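You operate a simulated robot arm through the tools that you are given. There is no shell and no other tool. Be economical: measure what you need, move in short steps, check, and stop when the job is done.

You run a simulated two-armed robot. Do the job below in one go: nothing can be reset, and whatever is moved stays where it is left.

TASK
Buff the scuff off the grey cover and check its gloss.
Fine: cover in the panel cradle; yellow pad with paste from the pink tin; stand the gloss meter on the cover and press its button: it must read 80 GU; pad and meter go back. Set down upright: yellow pad, gloss meter. What is to be rubbed or washed off counts as gone when no trace of it is left.

It is judged by the outcome, as a careful person would: the job done as asked, and still so three seconds after it is handed in. It fails if anything else is knocked over, pushed out of place, dropped, spilled or broken. A push-on lid holds only when it is set on centred and level and pressed home; a screw cap is set on level and turned clockwise until tight.

THE ROBOT
Two 6-joint arms with fingered hands on one trunk, on a base that drives. Base frame: it is fixed to the floor where the robot stands at the start and does not move with it; the origin is under the middle of the robot, x ahead of it, y to its left, z up. Readings come in m, rad, newtons and seconds.
The left shoulder is at the start at [0.07, 0.168, 1.429], the right one opposite. With the tool pointing down near the work surface each hand reaches from about 0.36 to 0.64 m from the robot's upright axis, wherever it stands, measured 20 degrees to its own side. Places, roughly: meter button [0.6, -0.2, 0.9]; plate seat of the grey cover [0.5, 0, 0.8]; pocket of the panel cradle [0.6, -0.5, 0.8]. Payload 4 kg a hand.
The TCP of each hand is the grasp point between the finger pads, 0.026 m short of the fingertips. In the tool frame z runs along the fingers and y along their closing line. Largest opening 0.132 m; the body of the gripper starts 0.073 m behind the TCP. The gripper is a hand of 3 fingers: y runs from the thumb to the fingers, the wrist lies at [0, 0, -0.224] in the tool frame, and closing takes about 1.5 s.
Orientation is that of the tool frame in the base frame, as a unit quaternion [w, x, y, z]. With the fingers straight down and closing along the base's y, the tool's x points along the base's -x, its y along +y and its z along -z.

THE INTERFACE
- The arms move only by the tool play_rows. It takes "left_motion", "right_motion" or both (then of equal length, played together; a hand with none holds still); each is a list that holds one entry, the list of rows, each a list of 7 numbers: the shift along the base's x, y, z in cm, then the turn, a rotation vector about the base's x, y, z in rad, then the opening, from 0 (shut) to 1 (fully open). In form: [[[tx, ty, tz, rx, ry, rz, jaw], ...]]. A call has 1 to 12 rows; each row is the pose to reach, as a shift and turn from the pose commanded when the call began. Each row takes 0.2 s and may step no farther than 0.05 m and 0.15 rad from the row before; otherwise, or with a gripper value out of range, the whole call is refused. Where a pose cannot be reached the arm comes as near as it can. A force on the tool above 90 N (or 10 N above the force at the start of the call, whichever is more), or a blocked arm, ends the call early, and 0.2 s more pass. Each finger travels about 0.108 m/s and halts on what it meets, pressing with about 33 N; the grip force reading is that of the motor and also rises with nothing between the fingers. The clock runs only during rows and for 0.2 s after the last one: add rows that repeat a pose to give the fingers time. It gives the time, the measured TCP pose, the force on the tool (base axes), the opening and the grip force at its end, in the units of the frame above (readings bear some noise), with the torque about the TCP (base axes, N m) and any sound that the robot's microphone picked up.
- Cameras (640 x 400 px; columns grow to the right, rows downward): "scene" is now at [0.115, -0.0028, 1.624]; the picture's right is [-0.06, -1.00, 0.00], its down [-0.88, 0.05, -0.48] and it looks along [0.48, -0.03, -0.88] (base axes); focal length 248 px, centre (320, 200). "left" rides on the left gripper at [-0.062, 0.003, -0.092] in its tool frame; the picture's right is [-0.05, -1.00, 0.00], its down [0.83, -0.04, -0.56] and it looks along [0.55, -0.03, 0.83] (tool axes); focal length 230 px, centre (320, 200). "right" rides on the right gripper at [0.061, 0.003, -0.092] in its tool frame; the picture's right is [-0.05, 1.00, 0.00], its down [-0.83, -0.04, -0.55] and it looks along [-0.55, -0.03, 0.83] (tool axes); focal length 230 px, centre (320, 200). There is no depth. A picture from a camera that has moved, and an enlarged one, comes with that camera's place and axes in the base frame and with its lens.
- grab_frame(camera): a new picture of that camera. The clock stands still meanwhile.
- move_column(by): slides the trunk up (or, below 0, down) by that many m; the arms and the scene camera ride with it, the base frame stays. It gives what a move gives, with no picture.
- drive_base(legs): drives the robot by 1 to 6 legs, each [ahead, left, turn to the left] in m, m and rad, along the robot's own axes; the way and the turn of a leg run together, so that a leg with both is an arc; at most 1.5 m and 3.142 rad a leg. The arms and the cameras ride along, it lands a little off, and it stops where it bumps. It gives what a move gives.
- hand_shape(shape, hand): the hand has 3 fingers and takes this shape, open, in about a second: jaw (thumb against the fingers, like two jaws); tri (thumb and two fingers); tip (a fingertip pinch); poke (one finger out to press); point (the index stretched); flat (the hand flat); cup (the hand cupped); fist (a fist). The gripper value then closes the fingers along that shape, each until it touches; the sizes above hold for jaw. It gives what a move gives, with no picture.
- pan_tilt(pan, tilt): turns the head with the scene camera to pan (to the left, within 1.501 rad either way) and tilt (down, from -0.506 to 1.204), counted from straight ahead of the robot. It gives what a move gives.
- close_up(camera, box): a new picture of the part [left, top, right, bottom] of that camera's present view, enlarged. The clock stands still meanwhile.
- close_job(): hands the job in; it is judged then, once.

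Go step by step. Nothing tells you exact positions but the pictures and the camera data: compare them with the known pose of the tool, close in by small moves and look again before you grip or let go. The budget is 120 turns and 108 pictures, counting those below and the enlarged ones. Unless the task says otherwise, let go and move clear before handing in, and close with one line.

The tools are called by a JSON object that holds its "method" and its "body". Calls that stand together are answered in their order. play_rows: Moves the arms, as the interface text tells. Its arguments: {"type":"object","properties":{"left_motion":{"type":"array"},"right_motion":{"type":"array"}},"required":[]} The other tools are called the same way: move_column (by) slides the trunk up or down; hand_shape (shape, hand) gives the hand a shape; drive_base (legs) drives the base; pan_tilt (pan, tilt) turns the head that bears the scene camera; grab_frame (camera) takes a picture; close_up (camera, box) takes an enlarged picture of a part of a camera's view; close_job () hands the job in.

At the start:

```text
t: 0.0
left_ee_pos: [0.5417, 0.149, 1.0]
left_ee_rot: [0.0, 0.0, 1.0, 0.0]
left_force: [0.0, 0.2, 0.0]
left_ft_torque: [0.01, 0.01, 0.01]
left_finger_gap: 0.1318
left_grip_force: 0.1
left_shape: jaw
right_ee_pos: [0.4321, -0.2523, 0.9985]
right_ee_rot: [0.001, 0.0, 1.0, 0.0]
right_force: [0.5, 0.3, -0.1]
right_ft_torque: [-0.02, 0.01, 0.0]
right_finger_gap: 0.1317
right_grip_force: 0.0
right_shape: jaw
trunk travel left (down, up): [-0.875, 0.065]
robot x, y, heading: [-0.0022, 0.0013, 0.005]
head pan, tilt: [-0.058, 1.075]
```

scene: 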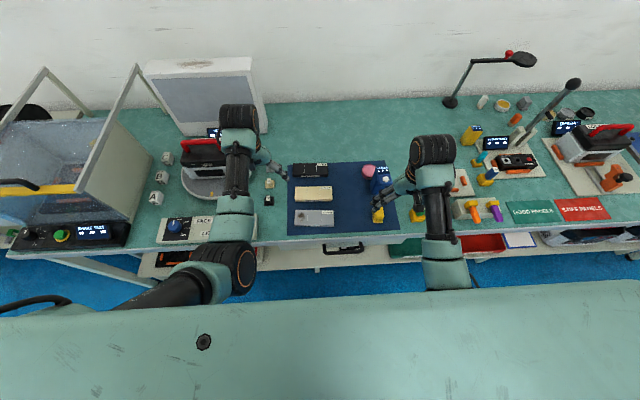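
right: 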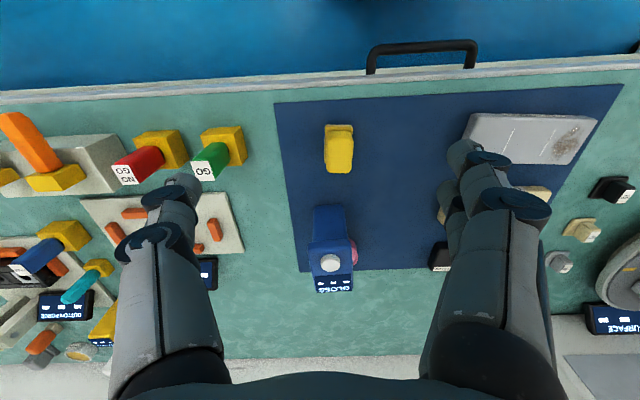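
left: 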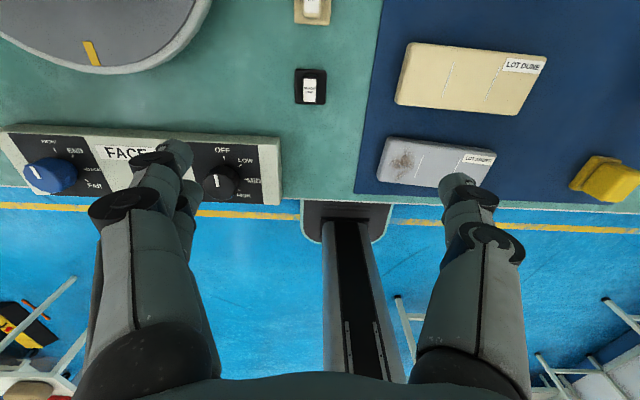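

I see a blue mat with three covers (black, cream, grey), a yellow pad, a blue gloss meter and a pink tin; the cradle should be to the right. I'll look closer at these.

{"method": "close_up", "body": {"camera": "scene", "box": [260, 140, 420, 240]}}

{"method": "close_up", "body": {"camera": "scene", "box": [420, 90, 640, 230]}}

{"method": "close_up", "body": {"camera": "right", "box": [270, 80, 640, 310]}}

{"method": "close_up", "body": {"camera": "right", "box": [0, 90, 280, 370]}}

```text
4.00 times, centred on (340, 190) of scene
camera zoom: at [0.115, -0.0028, 1.624], right [-0.06, -1.0, 0.0], down [-0.88, 0.05, -0.48], along [0.48, -0.03, -0.88], focal length 994 px, centre (240, 240)
```

zoom: 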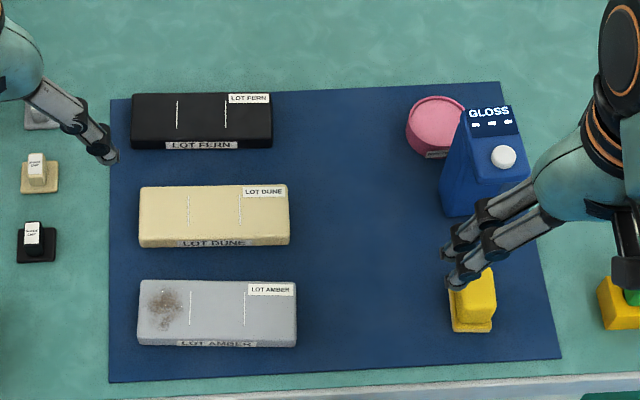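

```text
2.86 times, centred on (530, 160) of scene
camera zoom: at [0.115, -0.0028, 1.624], right [-0.06, -1.0, 0.0], down [-0.88, 0.05, -0.48], along [0.48, -0.03, -0.88], focal length 710 px, centre (-280, 314)
```

zoom: 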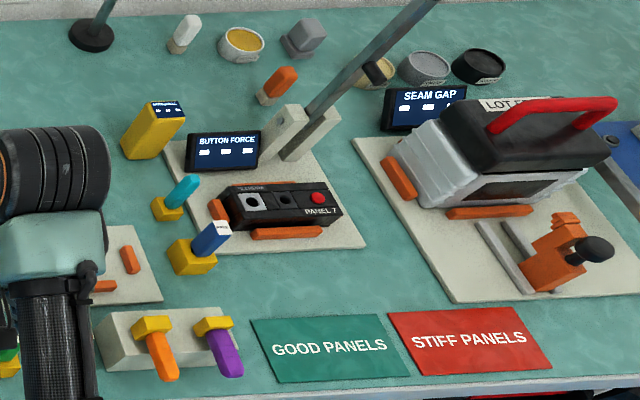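

```text
1.73 times, centred on (455, 195) of right
camera zoom: at [0.3682, -0.2486, 1.0901], right [0.05, 1.0, 0.0], down [0.83, -0.04, 0.56], along [0.56, -0.03, -0.83], focal length 398 px, centre (86, 209)
```

zoom: 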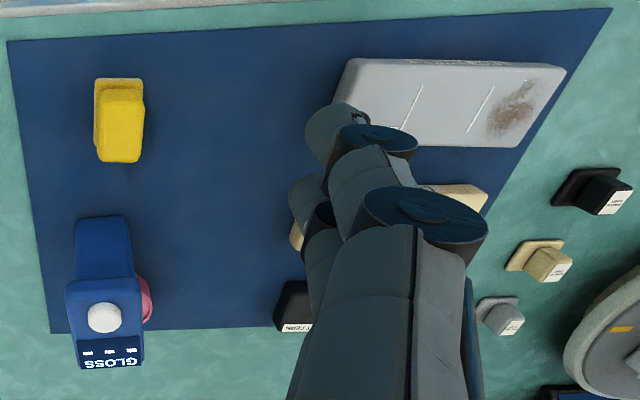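

```text
1.43 times, centred on (140, 230) of right
camera zoom: at [0.3682, -0.2486, 1.0901], right [0.05, 1.0, 0.0], down [0.83, -0.04, 0.56], along [0.56, -0.03, -0.83], focal length 329 px, centre (577, 157)
```

zoom: 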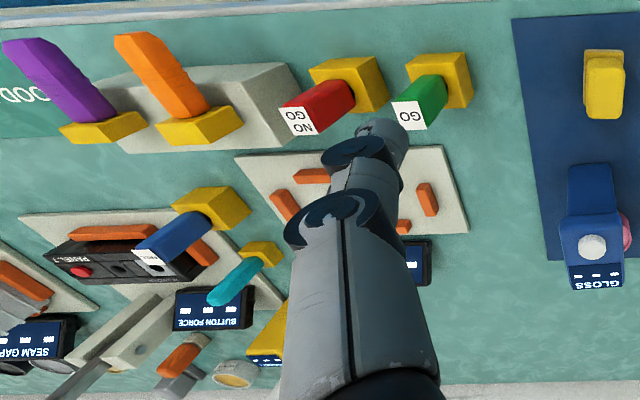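

The empty board with orange stops at about (0.59,-0.51) is the panel cradle; the scuffed grey cover is at about (0.48,-0.005). I swing the left hand away and bring the right hand to near the grey cover while yawing it, which also clears the view of the cradle.

{"method": "play_rows", "body": {"left_motion": [[[-1, 1, 1, 0, 0, 0, 1], [-2, 2, 2, 0, 0, 0, 1], [-3, 3, 3, 0, 0, 0, 1], [-4, 4, 4, 0, 0, 0, 1], [-5, 5, 5, 0, 0, 0, 1], [-6, 6, 6, 0, 0, 0, 1], [-7, 7, 7, 0, 0, 0, 1], [-8, 8, 8, 0, 0, 0, 1], [-9, 9, 9, 0, 0, 0, 1], [-10, 10, 10, 0, 0, 0, 1], [-10, 10, 10, 0, 0, 0, 1]]], "right_motion": [[[0.4, 2, 0, 0, 0, -0.143, 1], [0.8, 4, 0, 0, 0, -0.286, 1], [1.2, 6, 0, 0, 0, -0.428, 1], [1.6, 8, 0, 0, 0, -0.571, 1], [2, 10, 0, 0, 0, -0.714, 1], [2.4, 12, 0, 0, 0, -0.857, 1], [2.8, 14, 0, 0, 0, -1.0, 1], [3.2, 16, 0, 0, 0, -1.142, 1], [3.6, 18, 0, 0, 0, -1.285, 1], [4, 20, 0, 0, 0, -1.428, 1], [4.5, 22, 0, 0, 0, -1.571, 1]]]}}

{"method": "grab_frame", "body": {"camera": "scene"}}

{"method": "grab_frame", "body": {"camera": "right"}}

```text
t: 1.4
left_ee_pos: [0.4986, 0.1985, 1.0211]
left_ee_rot: [0.002, -0.001, 1.0, -0.001]
left_force: [0.3, -0.7, 0.6]
left_ft_torque: [-0.02, -0.02, 0.02]
left_finger_gap: 0.1322
left_grip_force: 0.0
left_shape: jaw
left hand out of reach, approached as far as the arm can: row 4, 5, 6, 7
right_ee_pos: [0.4472, -0.2197, 0.9814]
right_ee_rot: [0.027, 0.413, 0.906, -0.083]
right_force: [0.2, -0.6, -0.1]
right_ft_torque: [0.02, 0.02, -0.01]
right_finger_gap: 0.1318
right_grip_force: 0.0
right_shape: jaw
right hand out of reach, approached as far as the arm can: row 7
trunk travel left (down, up): [-0.875, 0.065]
robot x, y, heading: [0.0006, 0.0008, -0.004]
head pan, tilt: [-0.058, 1.075]
stopped in row 7 (right hand): the arm was blocked; the commanded pose is now the measured one
```

```text
100 pictures are left
camera scene: at [0.1149, -0.002, 1.624], right [-0.06, -1.0, 0.0], down [-0.88, 0.05, -0.48], along [0.48, -0.03, -0.88], focal length 248 px, centre (320, 200)
```

scene: 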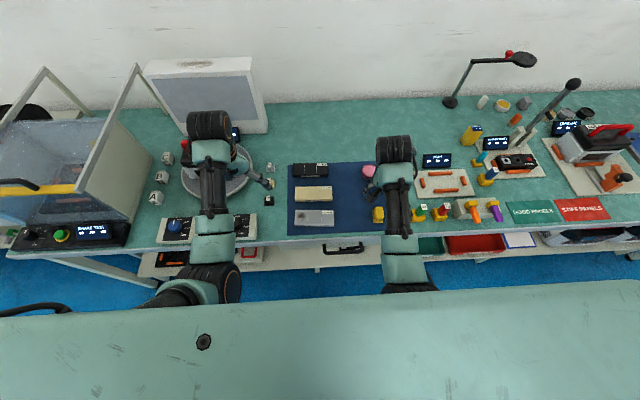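

```text
99 pictures are left
camera right: at [0.4089, -0.1565, 1.0639], right [0.79, 0.6, -0.12], down [0.52, -0.55, 0.65], along [0.32, -0.58, -0.75], focal length 230 px, centre (320, 200)
```

right: 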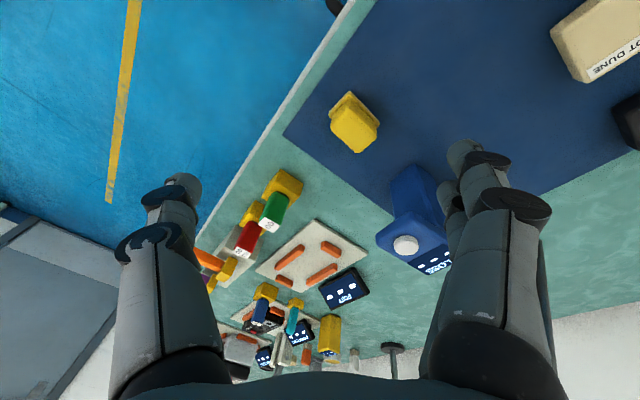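

The right wrist ran into a limit on negative yaw, so I undo that and try the positive yaw direction.

{"method": "play_rows", "body": {"right_motion": [[[0, 0, 0.3, 0.0285, 0.0093, 0.142, 1], [0, 0, 0.6, 0.057, 0.0187, 0.284, 1], [0, 0, 0.9, 0.0855, 0.028, 0.4265, 1], [0, 0, 1.2, 0.114, 0.0373, 0.569, 1], [0, 0, 1.5, 0.1425, 0.0467, 0.711, 1], [0, 0, 1.8, 0.171, 0.056, 0.853, 1]]]}}

{"method": "play_rows", "body": {"right_motion": [[[0, 0, 0, 0, 0, 0.143, 1], [0, 0, 0, 0, 0, 0.286, 1], [0, 0, 0, 0, 0, 0.428, 1], [0, 0, 0, 0, 0, 0.571, 1], [0, 0, 0, 0, 0, 0.714, 1], [0, 0, 0, 0, 0, 0.857, 1], [0, 0, 0, 0, 0, 1.0, 1], [0, 0, 0, 0, 0, 1.142, 1], [0, 0, 0, 0, 0, 1.285, 1], [0, 0, 0, 0, 0, 1.428, 1], [0, 0, 0, 0, 0, 1.571, 1]]]}}

```text
t: 2.8
left_ee_pos: [0.4992, 0.1966, 1.0213]
left_ee_rot: [0.001, 0.0, 1.0, 0.0]
left_force: [-0.4, 0.0, 0.5]
left_ft_torque: [0.01, 0.02, -0.04]
left_finger_gap: 0.1316
left_grip_force: 0.1
left_shape: jaw
right_ee_pos: [0.447, -0.219, 0.9984]
right_ee_rot: [0.0, -0.001, 1.0, 0.001]
right_force: [0.6, -0.2, 0.2]
right_ft_torque: [-0.01, 0.01, 0.0]
right_finger_gap: 0.1319
right_grip_force: 0.0
right_shape: jaw
trunk travel left (down, up): [-0.875, 0.065]
robot x, y, heading: [-0.0039, 0.0019, 0.002]
head pan, tilt: [-0.058, 1.075]
```

```text
t: 5.2
left_ee_pos: [0.4984, 0.1973, 1.0219]
left_ee_rot: [0.001, 0.001, 1.0, 0.0]
left_force: [0.7, 1.1, -0.5]
left_ft_torque: [0.02, 0.01, 0.01]
left_finger_gap: 0.1318
left_grip_force: 0.0
left_shape: jaw
right_ee_pos: [0.4485, -0.2204, 0.9989]
right_ee_rot: [0.0, -0.653, 0.757, 0.002]
right_force: [0.8, 0.2, 0.4]
right_ft_torque: [0.0, 0.01, 0.0]
right_finger_gap: 0.1318
right_grip_force: 0.2
right_shape: jaw
right hand out of reach, approached as far as the arm can: row 11
trunk travel left (down, up): [-0.875, 0.065]
robot x, y, heading: [-0.0031, -0.0038, 0.002]
head pan, tilt: [-0.058, 1.075]
```

Positive yaw works to about 82°. Moving over the grey cover should allow the full 90°.

{"method": "play_rows", "body": {"right_motion": [[[0.6, 4, 0, 0, 0, 0, 1], [1.2, 8, 0, 0, 0, 0, 1], [1.8, 12, 0, 0, 0, 0, 1], [2.4, 16, 0, 0, 0, 0, 1], [3.2, 20, -2, 0, 0, 0.07, 1], [3.2, 21.5, -5, 0, 0, 0.14, 1]]]}}

{"method": "grab_frame", "body": {"camera": "right"}}

{"method": "grab_frame", "body": {"camera": "scene"}}

```text
t: 6.0
left_ee_pos: [0.4985, 0.1975, 1.0229]
left_ee_rot: [0.002, 0.0, 1.0, 0.0]
left_force: [0.0, 0.1, -0.3]
left_ft_torque: [0.03, 0.02, 0.0]
left_finger_gap: 0.1319
left_grip_force: 0.0
left_shape: jaw
right_ee_pos: [0.4721, -0.2213, 0.9676]
right_ee_rot: [-0.072, -0.628, 0.772, -0.068]
right_force: [-0.3, -0.3, -0.4]
right_ft_torque: [0.08, 0.0, -0.02]
right_finger_gap: 0.1317
right_grip_force: 0.1
right_shape: jaw
right hand out of reach, approached as far as the arm can: row 1, 2, 3, 4
trunk travel left (down, up): [-0.875, 0.065]
robot x, y, heading: [-0.0033, 0.0021, -0.001]
head pan, tilt: [-0.058, 1.075]
stopped in row 4 (right hand): the arm was blocked; the commanded pose is now the measured one
```

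```text
98 pictures are left
camera right: at [0.4565, -0.2606, 1.0696], right [-0.97, 0.25, -0.02], down [0.22, 0.9, 0.38], along [0.12, 0.36, -0.93], focal length 230 px, centre (320, 200)
```

right: 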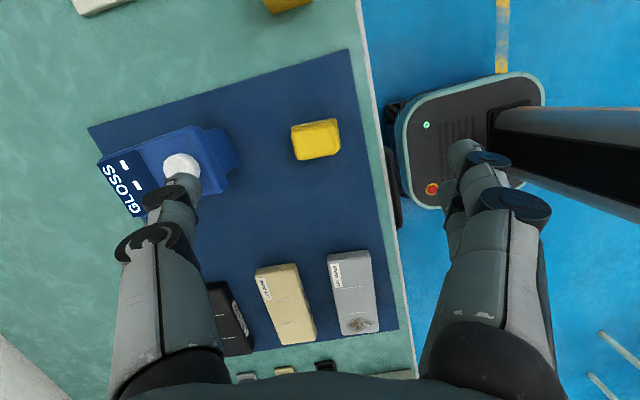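

```text
97 pictures are left
camera scene: at [0.1146, -0.0048, 1.624], right [-0.06, -1.0, 0.0], down [-0.88, 0.05, -0.48], along [0.48, -0.03, -0.88], focal length 248 px, centre (320, 200)
```

scene: 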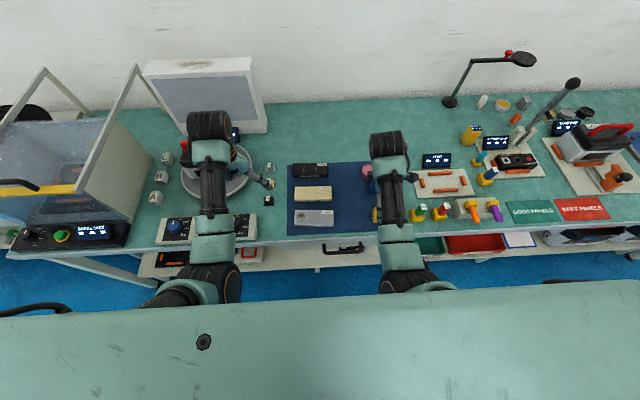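

The right arm can't cross toward the middle, so targets must lie about 20° to the robot's right. I straighten the hand, then reposition the base (a bit back, left and turned left) so the grey cover falls in the right hand's zone.

{"method": "play_rows", "body": {"right_motion": [[[-0.5, 0, 1, 0.099, -0.003, 0.05, 1], [-1.5, 0, 2, 0.198, -0.006, 0.08, 1], [-1.5, 0, 3, 0.198, -0.006, 0.08, 1]]]}}

{"method": "drive_base", "body": {"legs": [[-0.06, 0.09, 0], [0, 0, 0.17]]}}

{"method": "pan_tilt", "body": {"pan": -0.5, "tilt": 0.9}}

{"method": "grab_frame", "body": {"camera": "scene"}}

{"method": "grab_frame", "body": {"camera": "right"}}

```text
t: 6.8
left_ee_pos: [0.4987, 0.1994, 1.0216]
left_ee_rot: [0.002, 0.001, 1.0, -0.001]
left_force: [-0.6, 0.8, -0.5]
left_ft_torque: [-0.02, -0.01, 0.03]
left_finger_gap: 0.1321
left_grip_force: 0.0
left_shape: jaw
right_ee_pos: [0.4583, -0.2235, 0.997]
right_ee_rot: [-0.003, -0.657, 0.754, 0.008]
right_force: [-0.5, 0.6, -0.2]
right_ft_torque: [-0.01, 0.05, 0.01]
right_finger_gap: 0.1318
right_grip_force: 0.1
right_shape: jaw
right hand out of reach, approached as far as the arm can: row 1, 2, 3
trunk travel left (down, up): [-0.875, 0.065]
robot x, y, heading: [0.0007, 0.0007, 0.001]
head pan, tilt: [-0.058, 1.075]
```

```text
t: 8.7
left_ee_pos: [0.3979, 0.3705, 1.0227]
left_ee_rot: [0.001, -0.085, 0.996, 0.0]
left_force: [-0.5, 0.0, 0.0]
left_ft_torque: [0.0, -0.01, 0.01]
left_finger_gap: 0.1321
left_grip_force: 0.0
left_shape: jaw
right_ee_pos: [0.4289, -0.0543, 0.9965]
right_ee_rot: [0.003, 0.718, -0.696, -0.008]
right_force: [-0.5, -0.3, -0.1]
right_ft_torque: [-0.02, -0.02, 0.04]
right_finger_gap: 0.1318
right_grip_force: 0.1
right_shape: jaw
trunk travel left (down, up): [-0.875, 0.065]
robot x, y, heading: [-0.0663, 0.0886, 0.173]
head pan, tilt: [-0.058, 1.075]
```

```text
t: 9.6
left_ee_pos: [0.3981, 0.3702, 1.0208]
left_ee_rot: [0.002, -0.085, 0.996, 0.0]
left_force: [0.2, -0.4, 1.0]
left_ft_torque: [0.01, 0.01, -0.03]
left_finger_gap: 0.1316
left_grip_force: 0.2
left_shape: jaw
right_ee_pos: [0.4297, -0.0523, 0.9977]
right_ee_rot: [0.004, 0.719, -0.695, -0.007]
right_force: [0.3, 0.3, 0.1]
right_ft_torque: [-0.01, 0.02, -0.02]
right_finger_gap: 0.1316
right_grip_force: 0.0
right_shape: jaw
trunk travel left (down, up): [-0.875, 0.065]
robot x, y, heading: [-0.057, 0.0907, 0.174]
head pan, tilt: [-0.499, 0.901]
```

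```text
96 pictures are left
camera scene: at [0.0608, 0.0748, 1.6362], right [-0.32, -0.95, 0.0], down [-0.74, 0.25, -0.62], along [0.59, -0.2, -0.78], focal length 248 px, centre (320, 200)
```

scene: 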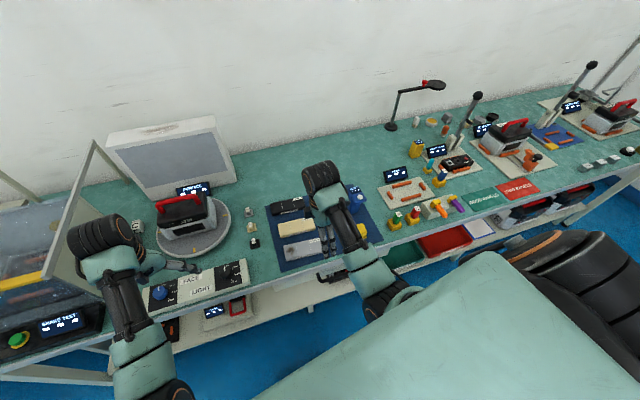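

```text
95 pictures are left
camera right: at [0.4276, -0.1148, 1.0881], right [-1.0, 0.02, 0.02], down [0.02, 0.83, 0.56], along [0.0, 0.56, -0.83], focal length 230 px, centre (320, 200)
```

right: 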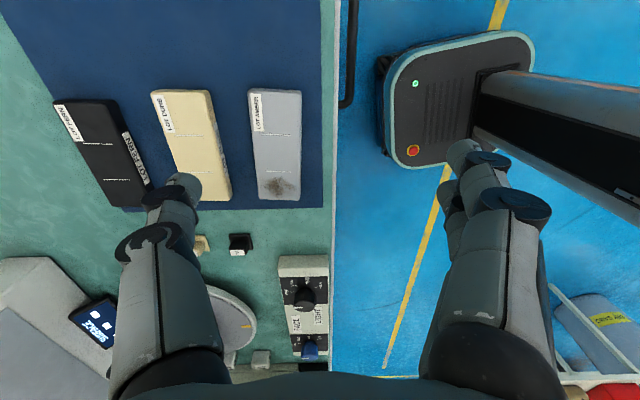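

The grey cover is centred near (0.483, 0.0), about 0.062 x 0.147 m, turned slightly clockwise. I bring the right hand over it with a partly closed grip.

{"method": "play_rows", "body": {"right_motion": [[[2, 2, 0, 0, 0, -0.05, 0.8], [4, 4, 0, 0, 0, -0.11, 0.7], [5.3, 5.3, -3, 0, 0, -0.11, 0.7], [5.3, 5.3, -6, 0, 0, -0.11, 0.7], [5.3, 5.3, -9, 0, 0, -0.11, 0.7], [5.3, 5.3, -10, 0, 0, -0.11, 0.7]]]}}

{"method": "grab_frame", "body": {"camera": "right"}}

{"method": "close_up", "body": {"camera": "scene", "box": [220, 150, 400, 290]}}

{"method": "close_up", "body": {"camera": "scene", "box": [340, 120, 500, 240]}}

```text
t: 11.0
left_ee_pos: [0.398, 0.3685, 1.0215]
left_ee_rot: [0.001, -0.086, 0.996, -0.001]
left_force: [0.7, -1.2, 0.1]
left_ft_torque: [0.0, 0.0, -0.03]
left_finger_gap: 0.1317
left_grip_force: 0.1
left_shape: jaw
right_ee_pos: [0.4816, 0.0005, 0.8979]
right_ee_rot: [-0.003, -0.679, 0.734, 0.008]
right_force: [0.5, 0.6, 0.9]
right_ft_torque: [-0.01, 0.01, 0.02]
right_finger_gap: 0.0926
right_grip_force: 0.2
right_shape: jaw
trunk travel left (down, up): [-0.875, 0.065]
robot x, y, heading: [-0.0561, 0.091, 0.174]
head pan, tilt: [-0.499, 0.901]
```

```text
94 pictures are left
camera right: at [0.4733, -0.0609, 0.9891], right [-0.99, 0.13, 0.02], down [0.12, 0.82, 0.56], along [0.06, 0.56, -0.83], focal length 230 px, centre (320, 200)
```

right: 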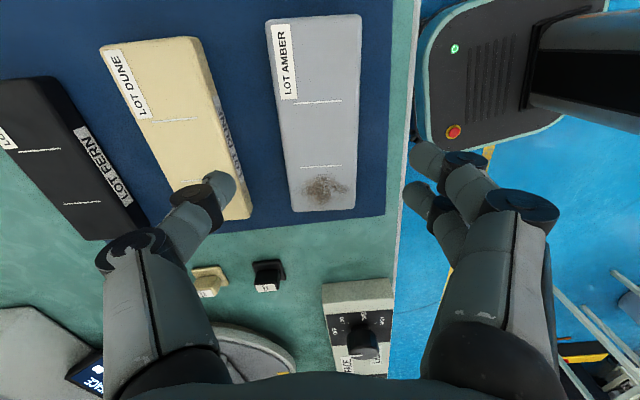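

```text
2.86 times, centred on (310, 220) of scene
camera zoom: at [0.061, 0.0745, 1.6362], right [-0.32, -0.95, 0.0], down [-0.74, 0.25, -0.62], along [0.59, -0.2, -0.78], focal length 710 px, centre (349, 143)
```

zoom: 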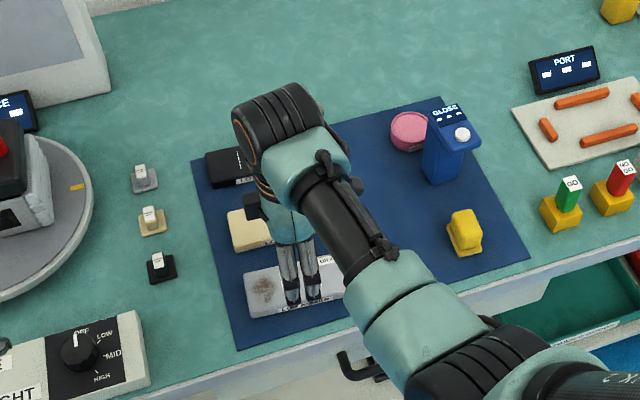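

```text
3.33 times, centred on (420, 180) of scene
camera zoom: at [0.061, 0.0745, 1.6362], right [-0.32, -0.95, 0.0], down [-0.74, 0.25, -0.62], along [0.59, -0.2, -0.78], focal length 828 px, centre (-13, 267)
```

zoom: 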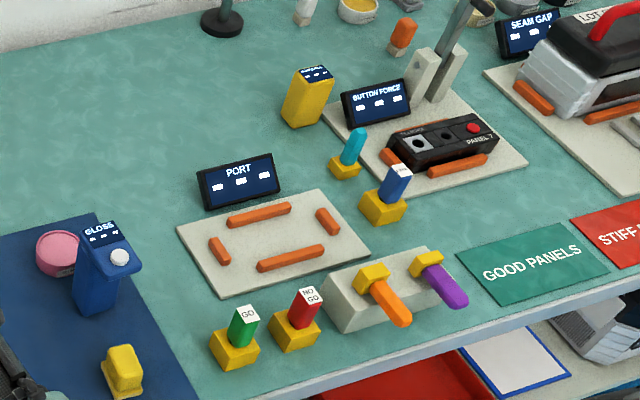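

The alignment agrees (cover yaw about -0.08 rad, centre about (0.479, 0)). I descend in steps, looking for the table height.

{"method": "play_rows", "body": {"right_motion": [[[-0.1, -0.1, -2, 0, 0, 0, 0.7], [-0.2, -0.1, -4, 0, 0, 0, 0.7]]]}}

{"method": "grab_frame", "body": {"camera": "right"}}

{"method": "close_up", "body": {"camera": "scene", "box": [260, 180, 360, 260]}}

```text
t: 11.6
left_ee_pos: [0.3977, 0.3684, 1.0216]
left_ee_rot: [0.0, -0.086, 0.996, 0.0]
left_force: [0.0, 0.3, -0.5]
left_ft_torque: [0.0, 0.01, 0.04]
left_finger_gap: 0.1321
left_grip_force: 0.1
left_shape: jaw
right_ee_pos: [0.4808, -0.0001, 0.8568]
right_ee_rot: [-0.004, -0.679, 0.734, 0.01]
right_force: [0.6, -0.4, -0.8]
right_ft_torque: [-0.02, -0.01, 0.01]
right_finger_gap: 0.0929
right_grip_force: 0.1
right_shape: jaw
trunk travel left (down, up): [-0.875, 0.065]
robot x, y, heading: [-0.0598, 0.0852, 0.172]
head pan, tilt: [-0.499, 0.901]
```

```text
91 pictures are left
camera right: at [0.4726, -0.0617, 0.9474], right [-0.99, 0.13, 0.02], down [0.12, 0.82, 0.56], along [0.06, 0.56, -0.83], focal length 230 px, centre (320, 200)
```

right: 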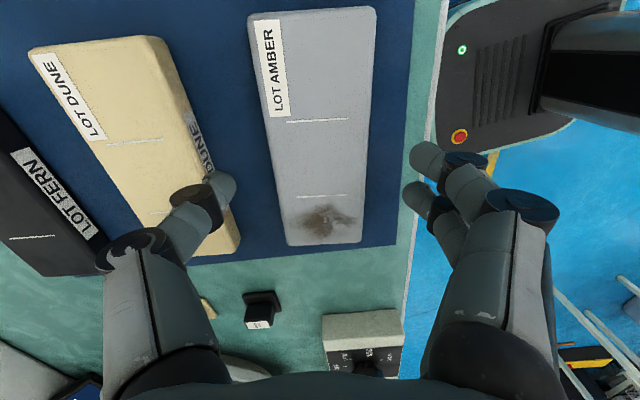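

```text
5.00 times, centred on (310, 220) of scene
camera zoom: at [0.0614, 0.0744, 1.6362], right [-0.32, -0.95, 0.0], down [-0.74, 0.25, -0.62], along [0.59, -0.2, -0.78], focal length 1242 px, centre (370, 100)
```

zoom: 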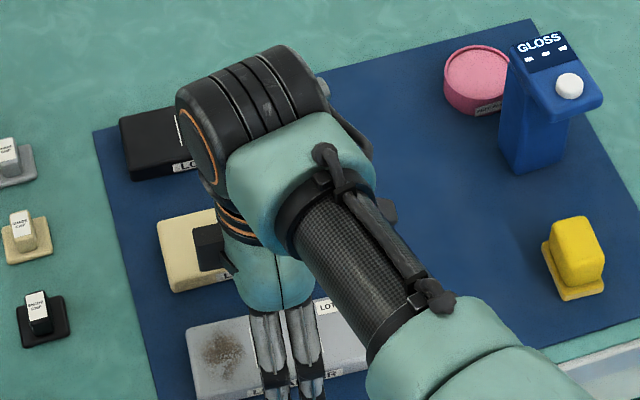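

Cover top is at about z=0.8175. I lower so the fingertips straddle it and close.

{"method": "play_rows", "body": {"right_motion": [[[-0.2, 0, -1.5, 0, 0, 0, 0.7], [-0.2, 0, -2.8, 0, 0, 0, 0.7], [-0.2, 0, -2.8, 0, 0, 0, 0.5], [-0.2, 0, -2.8, 0, 0, 0, 0.3], [-0.2, 0, -2.8, 0, 0, 0, 0.2], [-0.2, 0, -2.8, 0, 0, 0, 0.2], [-0.2, 0, -2.8, 0, 0, 0, 0.2]]]}}

{"method": "grab_frame", "body": {"camera": "right"}}

```text
t: 13.2
left_ee_pos: [0.3974, 0.3698, 1.0231]
left_ee_rot: [0.001, -0.085, 0.996, -0.002]
left_force: [-0.3, 0.1, 0.3]
left_ft_torque: [-0.03, -0.04, 0.0]
left_finger_gap: 0.1318
left_grip_force: 0.1
left_shape: jaw
right_ee_pos: [0.4793, -0.0005, 0.8317]
right_ee_rot: [-0.003, -0.679, 0.734, 0.008]
right_force: [1.5, 1.2, 0.9]
right_ft_torque: [-0.01, -0.13, 0.03]
right_finger_gap: 0.0513
right_grip_force: 32.6
right_shape: jaw
trunk travel left (down, up): [-0.875, 0.065]
robot x, y, heading: [-0.0589, 0.0932, 0.18]
head pan, tilt: [-0.499, 0.901]
```

```text
89 pictures are left
camera right: at [0.4704, -0.0618, 0.9216], right [-0.99, 0.13, 0.02], down [0.11, 0.82, 0.56], along [0.06, 0.56, -0.83], focal length 230 px, centre (320, 200)
```

right: 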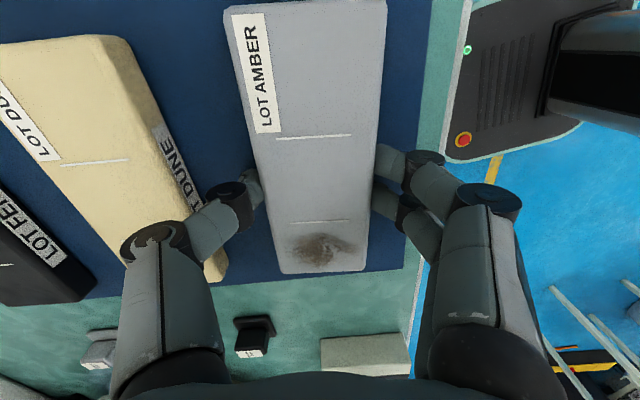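

The cover is gripped (0.051 m wide). I lift it straight up.

{"method": "play_rows", "body": {"right_motion": [[[0, 0, 1, 0, 0, 0, 0.2], [0, 0, 3, 0, 0, 0, 0.2], [0, 0, 6, 0, 0, 0, 0.2], [0, 0, 9, 0, 0, 0, 0.2], [0, 0, 12, 0, 0, 0, 0.2], [0, 0, 15, 0, 0, 0, 0.2], [0, 0, 17, 0, 0, 0, 0.2]]]}}

{"method": "grab_frame", "body": {"camera": "right"}}

```text
t: 14.8
left_ee_pos: [0.3971, 0.3703, 1.0228]
left_ee_rot: [0.001, -0.086, 0.996, -0.001]
left_force: [-0.5, -0.1, -0.3]
left_ft_torque: [-0.02, 0.02, -0.02]
left_finger_gap: 0.1319
left_grip_force: 0.2
left_shape: jaw
right_ee_pos: [0.4773, 0.0003, 0.9986]
right_ee_rot: [-0.003, -0.68, 0.733, 0.008]
right_force: [0.1, -0.3, -1.9]
right_ft_torque: [0.02, -0.03, -0.03]
right_finger_gap: 0.0511
right_grip_force: 33.4
right_shape: jaw
trunk travel left (down, up): [-0.875, 0.065]
robot x, y, heading: [-0.061, 0.0879, 0.168]
head pan, tilt: [-0.499, 0.901]
```

```text
88 pictures are left
camera right: at [0.4699, -0.0615, 1.0898], right [-0.99, 0.13, 0.02], down [0.12, 0.82, 0.56], along [0.06, 0.56, -0.83], focal length 230 px, centre (320, 200)
```

right: 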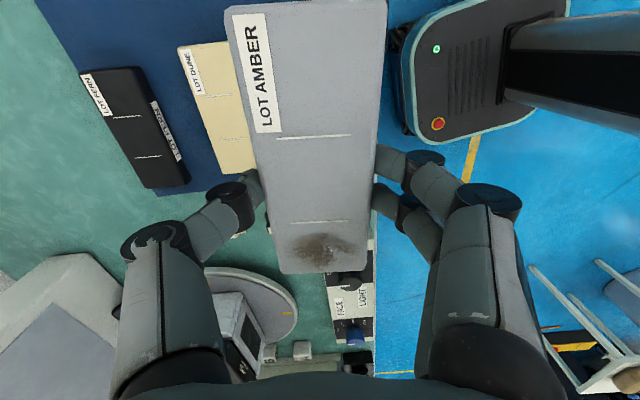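

The cover is held level. I drive right so the PORT cradle (pocket centre about (0.62,-0.52)) comes into the right hand's zone.

{"method": "drive_base", "body": {"legs": [[0.0, -0.25, 0], [0.002, -0.264, 0]]}}

{"method": "grab_frame", "body": {"camera": "right"}}

{"method": "grab_frame", "body": {"camera": "scene"}}

{"method": "grab_frame", "body": {"camera": "left"}}

```text
t: 18.1
left_ee_pos: [0.4858, -0.1373, 1.023]
left_ee_rot: [0.002, -0.084, 0.996, -0.001]
left_force: [-0.4, 1.0, 0.1]
left_ft_torque: [-0.02, 0.02, -0.02]
left_finger_gap: 0.1319
left_grip_force: 0.1
left_shape: jaw
right_ee_pos: [0.5664, -0.5049, 0.9991]
right_ee_rot: [-0.004, -0.678, 0.735, 0.007]
right_force: [0.3, 0.7, -2.0]
right_ft_torque: [-0.02, -0.01, 0.01]
right_finger_gap: 0.0512
right_grip_force: 33.1
right_shape: jaw
trunk travel left (down, up): [-0.875, 0.065]
robot x, y, heading: [0.0309, -0.4173, 0.173]
head pan, tilt: [-0.499, 0.901]
```

```text
87 pictures are left
camera right: at [0.5582, -0.5681, 1.09], right [-0.99, 0.13, 0.02], down [0.12, 0.82, 0.56], along [0.06, 0.56, -0.83], focal length 230 px, centre (320, 200)
```

right: 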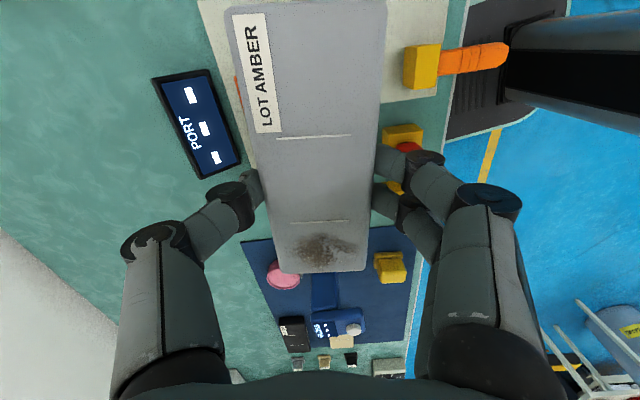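

```text
86 pictures are left
camera scene: at [0.1494, -0.4303, 1.6362], right [-0.32, -0.95, 0.0], down [-0.74, 0.25, -0.62], along [0.59, -0.2, -0.78], focal length 248 px, centre (320, 200)
```

scene: 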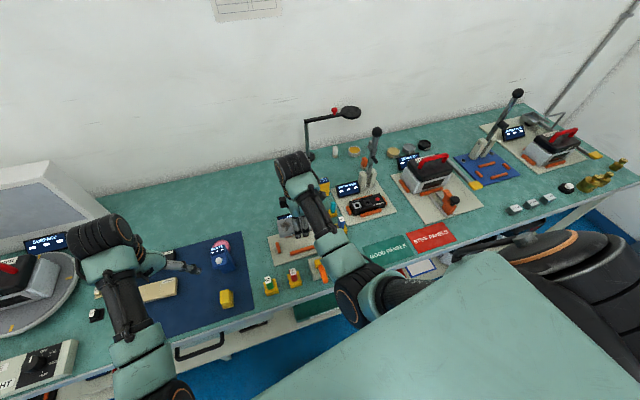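

```text
85 pictures are left
camera left: at [0.5466, -0.1229, 1.1145], right [0.22, -0.98, 0.0], down [-0.81, -0.18, 0.55], along [-0.54, -0.12, -0.83], focal length 230 px, centre (320, 200)
```

left: 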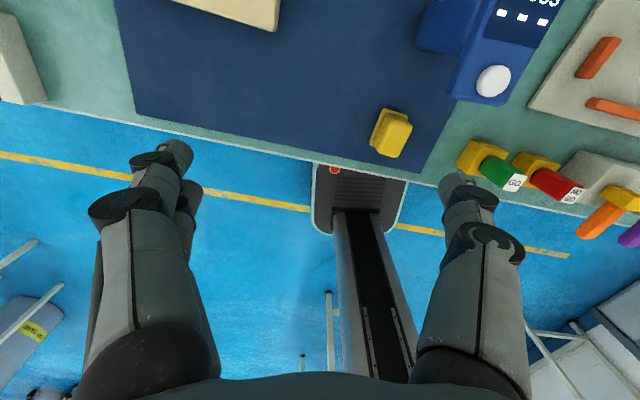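

I zoom in on the cradle from this nearer viewpoint to pin down its pocket.

{"method": "close_up", "body": {"camera": "scene", "box": [200, 190, 360, 310]}}

```text
3.33 times, centred on (280, 250) of scene
camera zoom: at [0.1494, -0.4303, 1.6362], right [-0.32, -0.95, 0.0], down [-0.74, 0.25, -0.62], along [0.59, -0.2, -0.78], focal length 828 px, centre (453, 33)
```

zoom: 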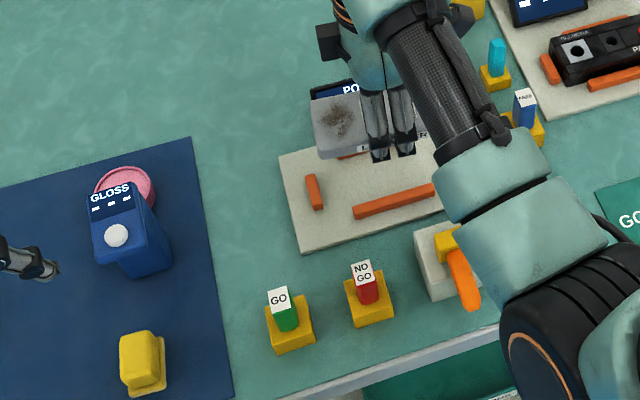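

I slide the held cover toward the robot so its camera can see the cradle past it.

{"method": "play_rows", "body": {"right_motion": [[[-3, -2, 0, 0, 0, 0, 0.2], [-6, -4, 0, 0, 0, 0, 0.2], [-9, -6, 0, 0, 0, 0, 0.2], [-11, -8, 0, 0, 0, 0, 0.2]]]}}

{"method": "grab_frame", "body": {"camera": "right"}}

{"method": "close_up", "body": {"camera": "scene", "box": [200, 190, 360, 310]}}

```text
t: 19.1
left_ee_pos: [0.4865, -0.1381, 1.022]
left_ee_rot: [0.002, -0.085, 0.996, 0.0]
left_force: [-0.7, 0.0, -0.9]
left_ft_torque: [0.02, -0.01, 0.0]
left_finger_gap: 0.1317
left_grip_force: 0.1
left_shape: jaw
right_ee_pos: [0.4545, -0.5884, 0.9891]
right_ee_rot: [-0.001, -0.679, 0.734, 0.007]
right_force: [-0.7, -0.1, -1.1]
right_ft_torque: [0.05, -0.01, 0.01]
right_finger_gap: 0.0509
right_grip_force: 32.7
right_shape: jaw
right hand out of reach, approached as far as the arm can: row 3, 4
trunk travel left (down, up): [-0.875, 0.065]
robot x, y, heading: [0.0301, -0.4166, 0.168]
head pan, tilt: [-0.499, 0.901]
```

```text
83 pictures are left
camera right: at [0.4462, -0.6502, 1.0803], right [-0.99, 0.13, 0.01], down [0.11, 0.82, 0.56], along [0.06, 0.56, -0.83], focal length 230 px, centre (320, 200)
```

right: 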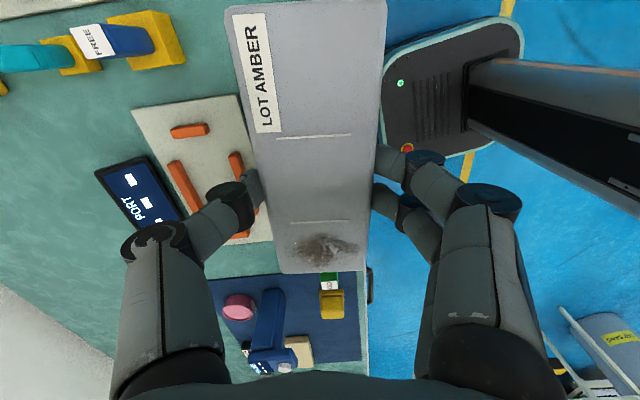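

```text
3.33 times, centred on (280, 250) of scene
camera zoom: at [0.1484, -0.4341, 1.6363], right [-0.32, -0.95, 0.0], down [-0.74, 0.25, -0.62], along [0.59, -0.2, -0.78], focal length 828 px, centre (453, 33)
```

zoom: 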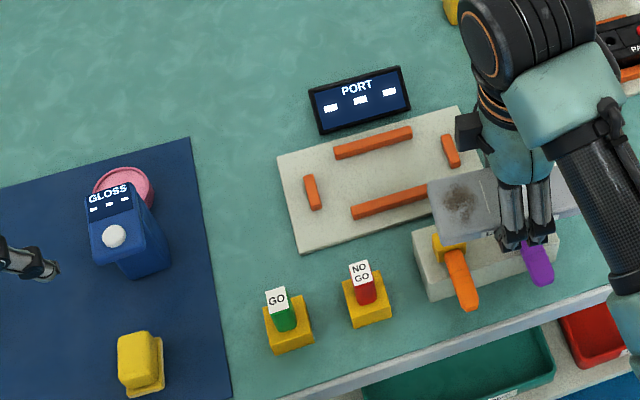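

Both cameras agree on the pocket centre: about (0.606,-0.505), aligned with the axes, inner width about 0.067. I check the height of the orange bars before lowering.

{"method": "close_up", "body": {"camera": "scene", "box": [264, 210, 344, 260]}}

{"method": "close_up", "body": {"camera": "right", "box": [90, 80, 280, 260]}}

```text
8.00 times, centred on (304, 235) of scene
camera zoom: at [0.1484, -0.4341, 1.6363], right [-0.32, -0.95, 0.0], down [-0.74, 0.25, -0.62], along [0.59, -0.2, -0.78], focal length 1987 px, centre (448, -80)
```

zoom: 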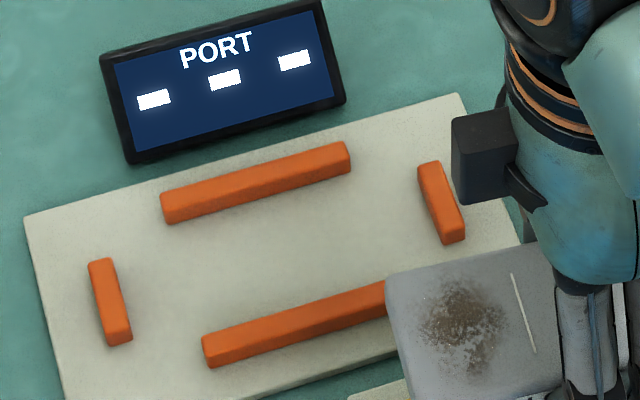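

```text
2.22 times, centred on (185, 170) of right
camera zoom: at [0.4462, -0.6502, 1.0803], right [-0.99, 0.13, 0.01], down [0.11, 0.82, 0.56], along [0.06, 0.56, -0.83], focal length 511 px, centre (620, 267)
```

zoom: 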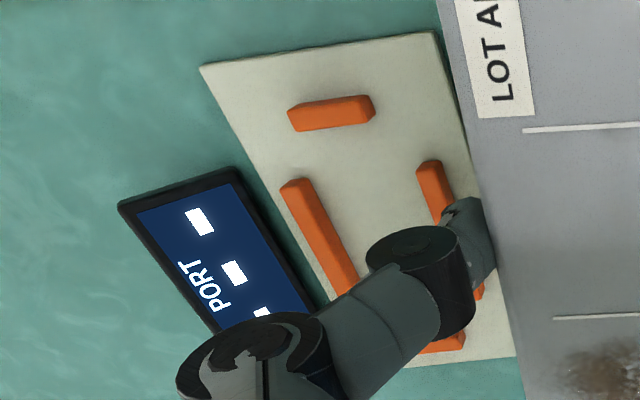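

The bars are about 1 cm high and the pocket takes the cover with a few mm to spare. I move over the pocket, square the yaw, and hover for a check.

{"method": "play_rows", "body": {"right_motion": [[[3, 2, 0, 0, 0, 0.02, 0.2], [6, 4, 0, 0, 0, 0.04, 0.2], [9, 6, 0, 0, 0, 0.06, 0.2], [12, 8, 0, 0, 0, 0.078, 0.2], [15.1, 8.7, -2, 0, 0, 0.078, 0.2], [15.1, 8.7, -5, 0, 0, 0.078, 0.2], [15.1, 8.7, -8, 0, 0, 0.078, 0.2], [15.1, 8.7, -11, 0, 0, 0.078, 0.2], [15.1, 8.7, -11, 0, 0, 0.078, 0.2]]]}}

{"method": "close_up", "body": {"camera": "scene", "box": [250, 200, 350, 280]}}

{"method": "grab_frame", "body": {"camera": "right"}}

```text
t: 21.1
left_ee_pos: [0.4861, -0.1385, 1.0225]
left_ee_rot: [0.003, -0.085, 0.996, 0.0]
left_force: [0.6, -0.2, 0.3]
left_ft_torque: [-0.03, 0.05, 0.01]
left_finger_gap: 0.1317
left_grip_force: 0.1
left_shape: jaw
right_ee_pos: [0.6101, -0.5012, 0.8794]
right_ee_rot: [-0.003, -0.707, 0.708, 0.008]
right_force: [-0.5, 0.1, -1.0]
right_ft_torque: [0.05, -0.02, 0.02]
right_finger_gap: 0.0512
right_grip_force: 33.4
right_shape: jaw
trunk travel left (down, up): [-0.875, 0.065]
robot x, y, heading: [0.0305, -0.4175, 0.17]
head pan, tilt: [-0.499, 0.901]
```

```text
5.00 times, centred on (300, 240) of scene
camera zoom: at [0.1493, -0.4325, 1.6362], right [-0.32, -0.95, 0.0], down [-0.74, 0.25, -0.62], along [0.59, -0.2, -0.78], focal length 1242 px, centre (420, 0)
```

zoom: 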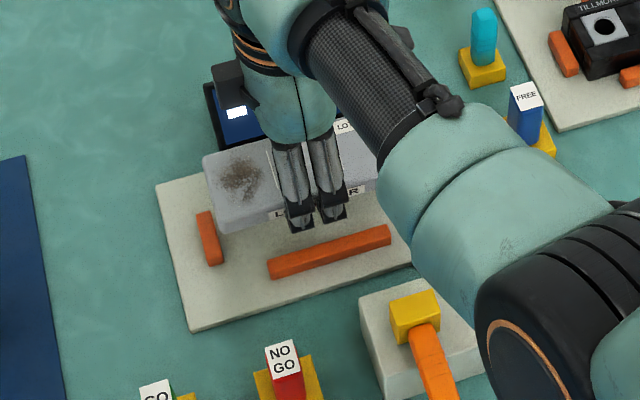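

```text
78 pictures are left
camera right: at [0.6053, -0.5624, 0.9705], right [-1.0, 0.05, 0.02], down [0.05, 0.83, 0.56], along [0.02, 0.56, -0.83], focal length 230 px, centre (320, 200)
```

right: 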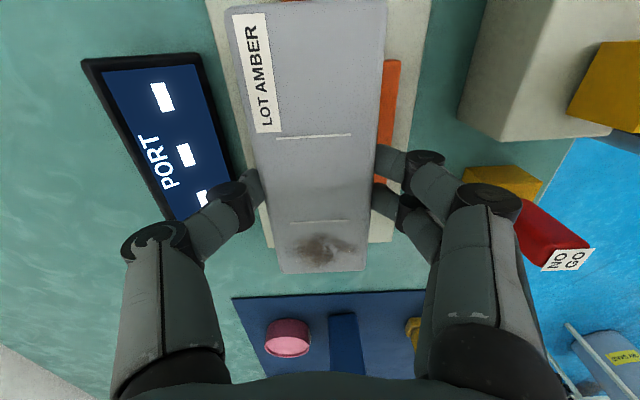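

Alignment by both cameras is within a few mm; I shift 4 mm toward the robot and lower further to look again.

{"method": "play_rows", "body": {"right_motion": [[[-0.4, 0, -1, 0, 0, 0, 0.2], [-0.4, 0, -2, 0, 0, 0, 0.2]]]}}

{"method": "close_up", "body": {"camera": "scene", "box": [264, 220, 344, 270]}}

{"method": "close_up", "body": {"camera": "right", "box": [180, 0, 440, 280]}}

```text
t: 21.7
left_ee_pos: [0.4877, -0.1379, 1.0229]
left_ee_rot: [0.0, -0.086, 0.996, 0.0]
left_force: [-0.5, 0.3, -0.4]
left_ft_torque: [0.0, -0.02, -0.02]
left_finger_gap: 0.1322
left_grip_force: 0.0
left_shape: jaw
right_ee_pos: [0.6054, -0.5003, 0.8569]
right_ee_rot: [-0.003, -0.707, 0.707, 0.009]
right_force: [0.5, -0.8, -1.2]
right_ft_torque: [0.01, 0.01, 0.0]
right_finger_gap: 0.0509
right_grip_force: 33.5
right_shape: jaw
trunk travel left (down, up): [-0.875, 0.065]
robot x, y, heading: [0.0306, -0.4153, 0.172]
head pan, tilt: [-0.499, 0.901]
```

```text
8.00 times, centred on (304, 245) of scene
camera zoom: at [0.1498, -0.4325, 1.6362], right [-0.32, -0.95, 0.0], down [-0.74, 0.25, -0.62], along [0.59, -0.2, -0.78], focal length 1987 px, centre (448, -160)
```

zoom: 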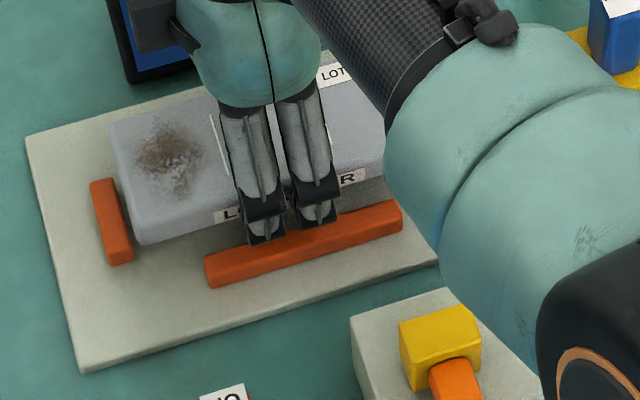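

```text
1.43 times, centred on (310, 140) of right
camera zoom: at [0.6009, -0.5625, 0.9493], right [-1.0, 0.05, 0.02], down [0.05, 0.83, 0.56], along [0.02, 0.56, -0.83], focal length 329 px, centre (334, 286)
```

zoom: 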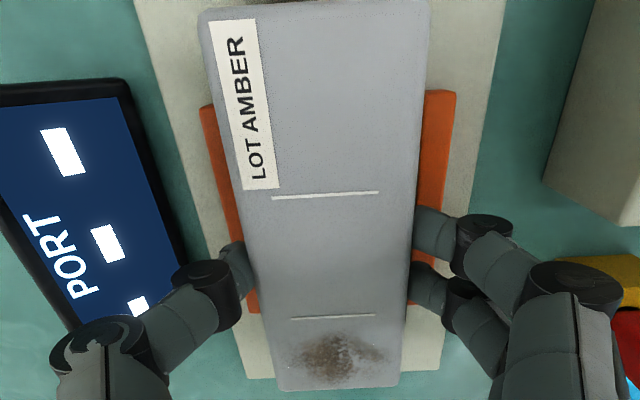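

Close: I shift 2 mm to -y and 1 mm in x, and lower until it touches.

{"method": "play_rows", "body": {"right_motion": [[[-0.1, -0.2, -0.5, 0, 0, 0, 0.2], [-0.1, -0.2, -1, 0, 0, 0, 0.2], [-0.1, -0.2, -1.4, 0, 0, 0, 0.2], [-0.1, -0.2, -1.7, 0, 0, 0, 0.2]]]}}

{"method": "close_up", "body": {"camera": "scene", "box": [264, 220, 344, 270]}}

```text
t: 22.7
left_ee_pos: [0.4819, -0.1376, 1.0247]
left_ee_rot: [0.003, -0.084, 0.996, -0.001]
left_force: [0.3, 0.5, -0.7]
left_ft_torque: [-0.02, -0.01, 0.01]
left_finger_gap: 0.1319
left_grip_force: 0.1
left_shape: jaw
right_ee_pos: [0.6048, -0.5025, 0.8477]
right_ee_rot: [0.001, -0.706, 0.708, 0.004]
right_force: [-1.2, -4.6, 31.5]
right_ft_torque: [-0.24, -0.26, -0.14]
right_finger_gap: 0.0515
right_grip_force: 33.1
right_shape: jaw
trunk travel left (down, up): [-0.875, 0.065]
robot x, y, heading: [0.0264, -0.4158, 0.168]
head pan, tilt: [-0.499, 0.901]
```

```text
8.00 times, centred on (304, 245) of scene
camera zoom: at [0.1431, -0.4328, 1.6373], right [-0.32, -0.95, 0.0], down [-0.74, 0.25, -0.62], along [0.59, -0.2, -0.78], focal length 1987 px, centre (448, -160)
```

zoom: 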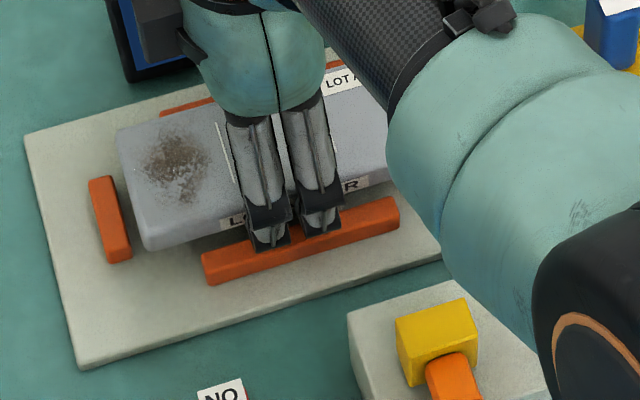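

Contact was felt (31 N) with the load centred near the hand. I check whether the cover sits on the pocket floor.

{"method": "close_up", "body": {"camera": "scene", "box": [270, 228, 320, 258]}}

{"method": "grab_frame", "body": {"camera": "right"}}

```text
12.80 times, centred on (295, 243) of scene
camera zoom: at [0.1431, -0.4328, 1.6373], right [-0.32, -0.95, 0.0], down [-0.74, 0.25, -0.62], along [0.59, -0.2, -0.78], focal length 3180 px, centre (640, -350)
```

zoom: 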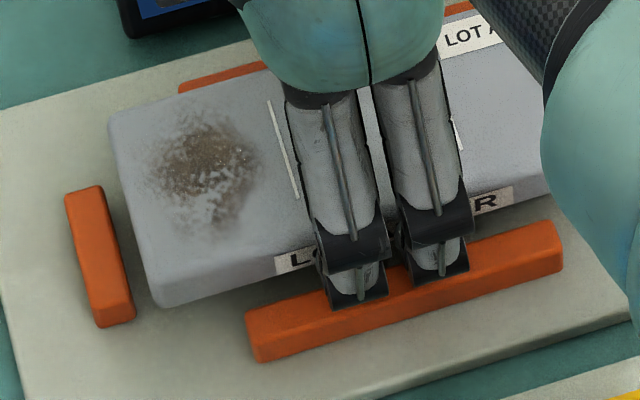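

```text
73 pictures are left
camera right: at [0.5999, -0.5652, 0.9394], right [-1.0, 0.05, 0.0], down [0.05, 0.83, 0.56], along [0.03, 0.56, -0.83], focal length 230 px, centre (320, 200)
```

right: 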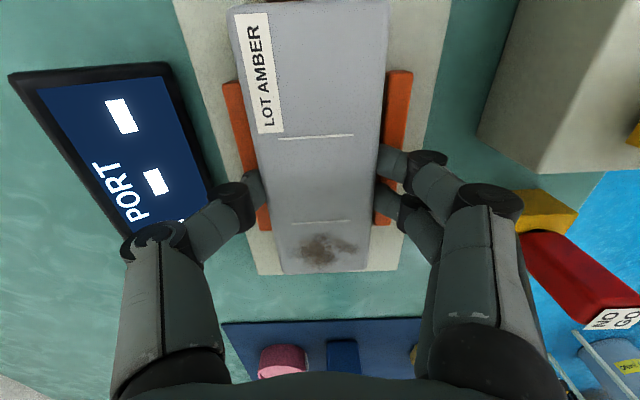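

The fingertips, not the cover, are resting on the long bars, so I need a shallower grip. I'll lift, turn the cover 90°, bridge it on the two bar tops, and regrip higher.

{"method": "play_rows", "body": {"right_motion": [[[0, 0, 2, 0, 0, 0, 0.2], [0, 0, 5, 0, 0, -0.143, 0.2], [0, 0, 5, 0, 0, -0.286, 0.2], [0, 0, 5, 0, 0, -0.428, 0.2], [0, 0, 5, 0, 0, -0.571, 0.2], [0, 0, 5, 0, 0, -0.714, 0.2], [0, 0, 5, 0, 0, -0.857, 0.2], [0, 0, 5, 0, 0, -1.0, 0.2], [0, 0, 5, 0, 0, -1.142, 0.2], [0, 0, 5, 0, 0, -1.285, 0.2], [0, 0, 5, 0, 0, -1.428, 0.2], [0, 0, 5, 0, 0, -1.571, 0.2]]]}}

{"method": "grab_frame", "body": {"camera": "right"}}

{"method": "close_up", "body": {"camera": "scene", "box": [250, 200, 350, 280]}}

```text
t: 25.3
left_ee_pos: [0.4865, -0.138, 1.021]
left_ee_rot: [0.0, -0.084, 0.996, -0.001]
left_force: [-0.5, -0.1, 0.4]
left_ft_torque: [0.0, 0.01, 0.0]
left_finger_gap: 0.1318
left_grip_force: 0.1
left_shape: jaw
right_ee_pos: [0.6043, -0.5032, 0.8921]
right_ee_rot: [0.004, 0.002, 1.0, 0.006]
right_force: [0.6, -0.4, -1.3]
right_ft_torque: [-0.01, -0.04, -0.05]
right_finger_gap: 0.0517
right_grip_force: 33.3
right_shape: jaw
trunk travel left (down, up): [-0.875, 0.065]
robot x, y, heading: [0.0259, -0.4159, 0.169]
head pan, tilt: [-0.499, 0.901]
```

```text
72 pictures are left
camera right: at [0.5397, -0.501, 0.9826], right [0.06, 1.0, 0.02], down [0.83, -0.06, 0.56], along [0.56, -0.02, -0.83], focal length 230 px, centre (320, 200)
```

right: 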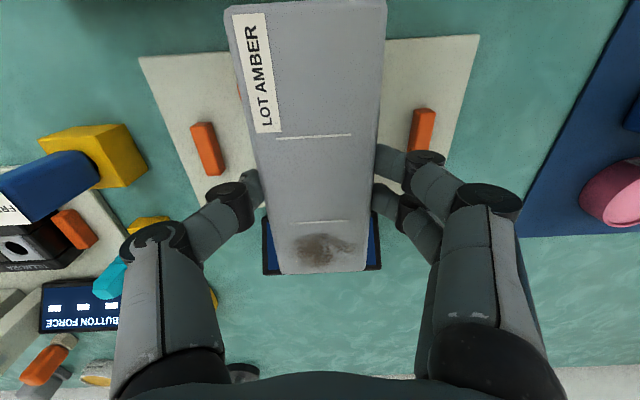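

```text
5.00 times, centred on (300, 240) of scene
camera zoom: at [0.1498, -0.4324, 1.6362], right [-0.32, -0.95, 0.0], down [-0.74, 0.25, -0.62], along [0.59, -0.2, -0.78], focal length 1242 px, centre (420, 0)
```

zoom: 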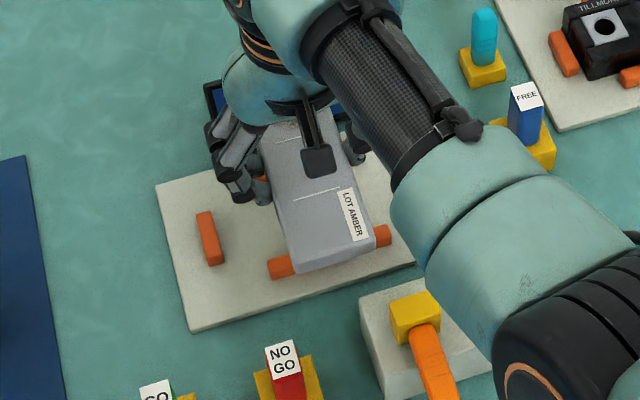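

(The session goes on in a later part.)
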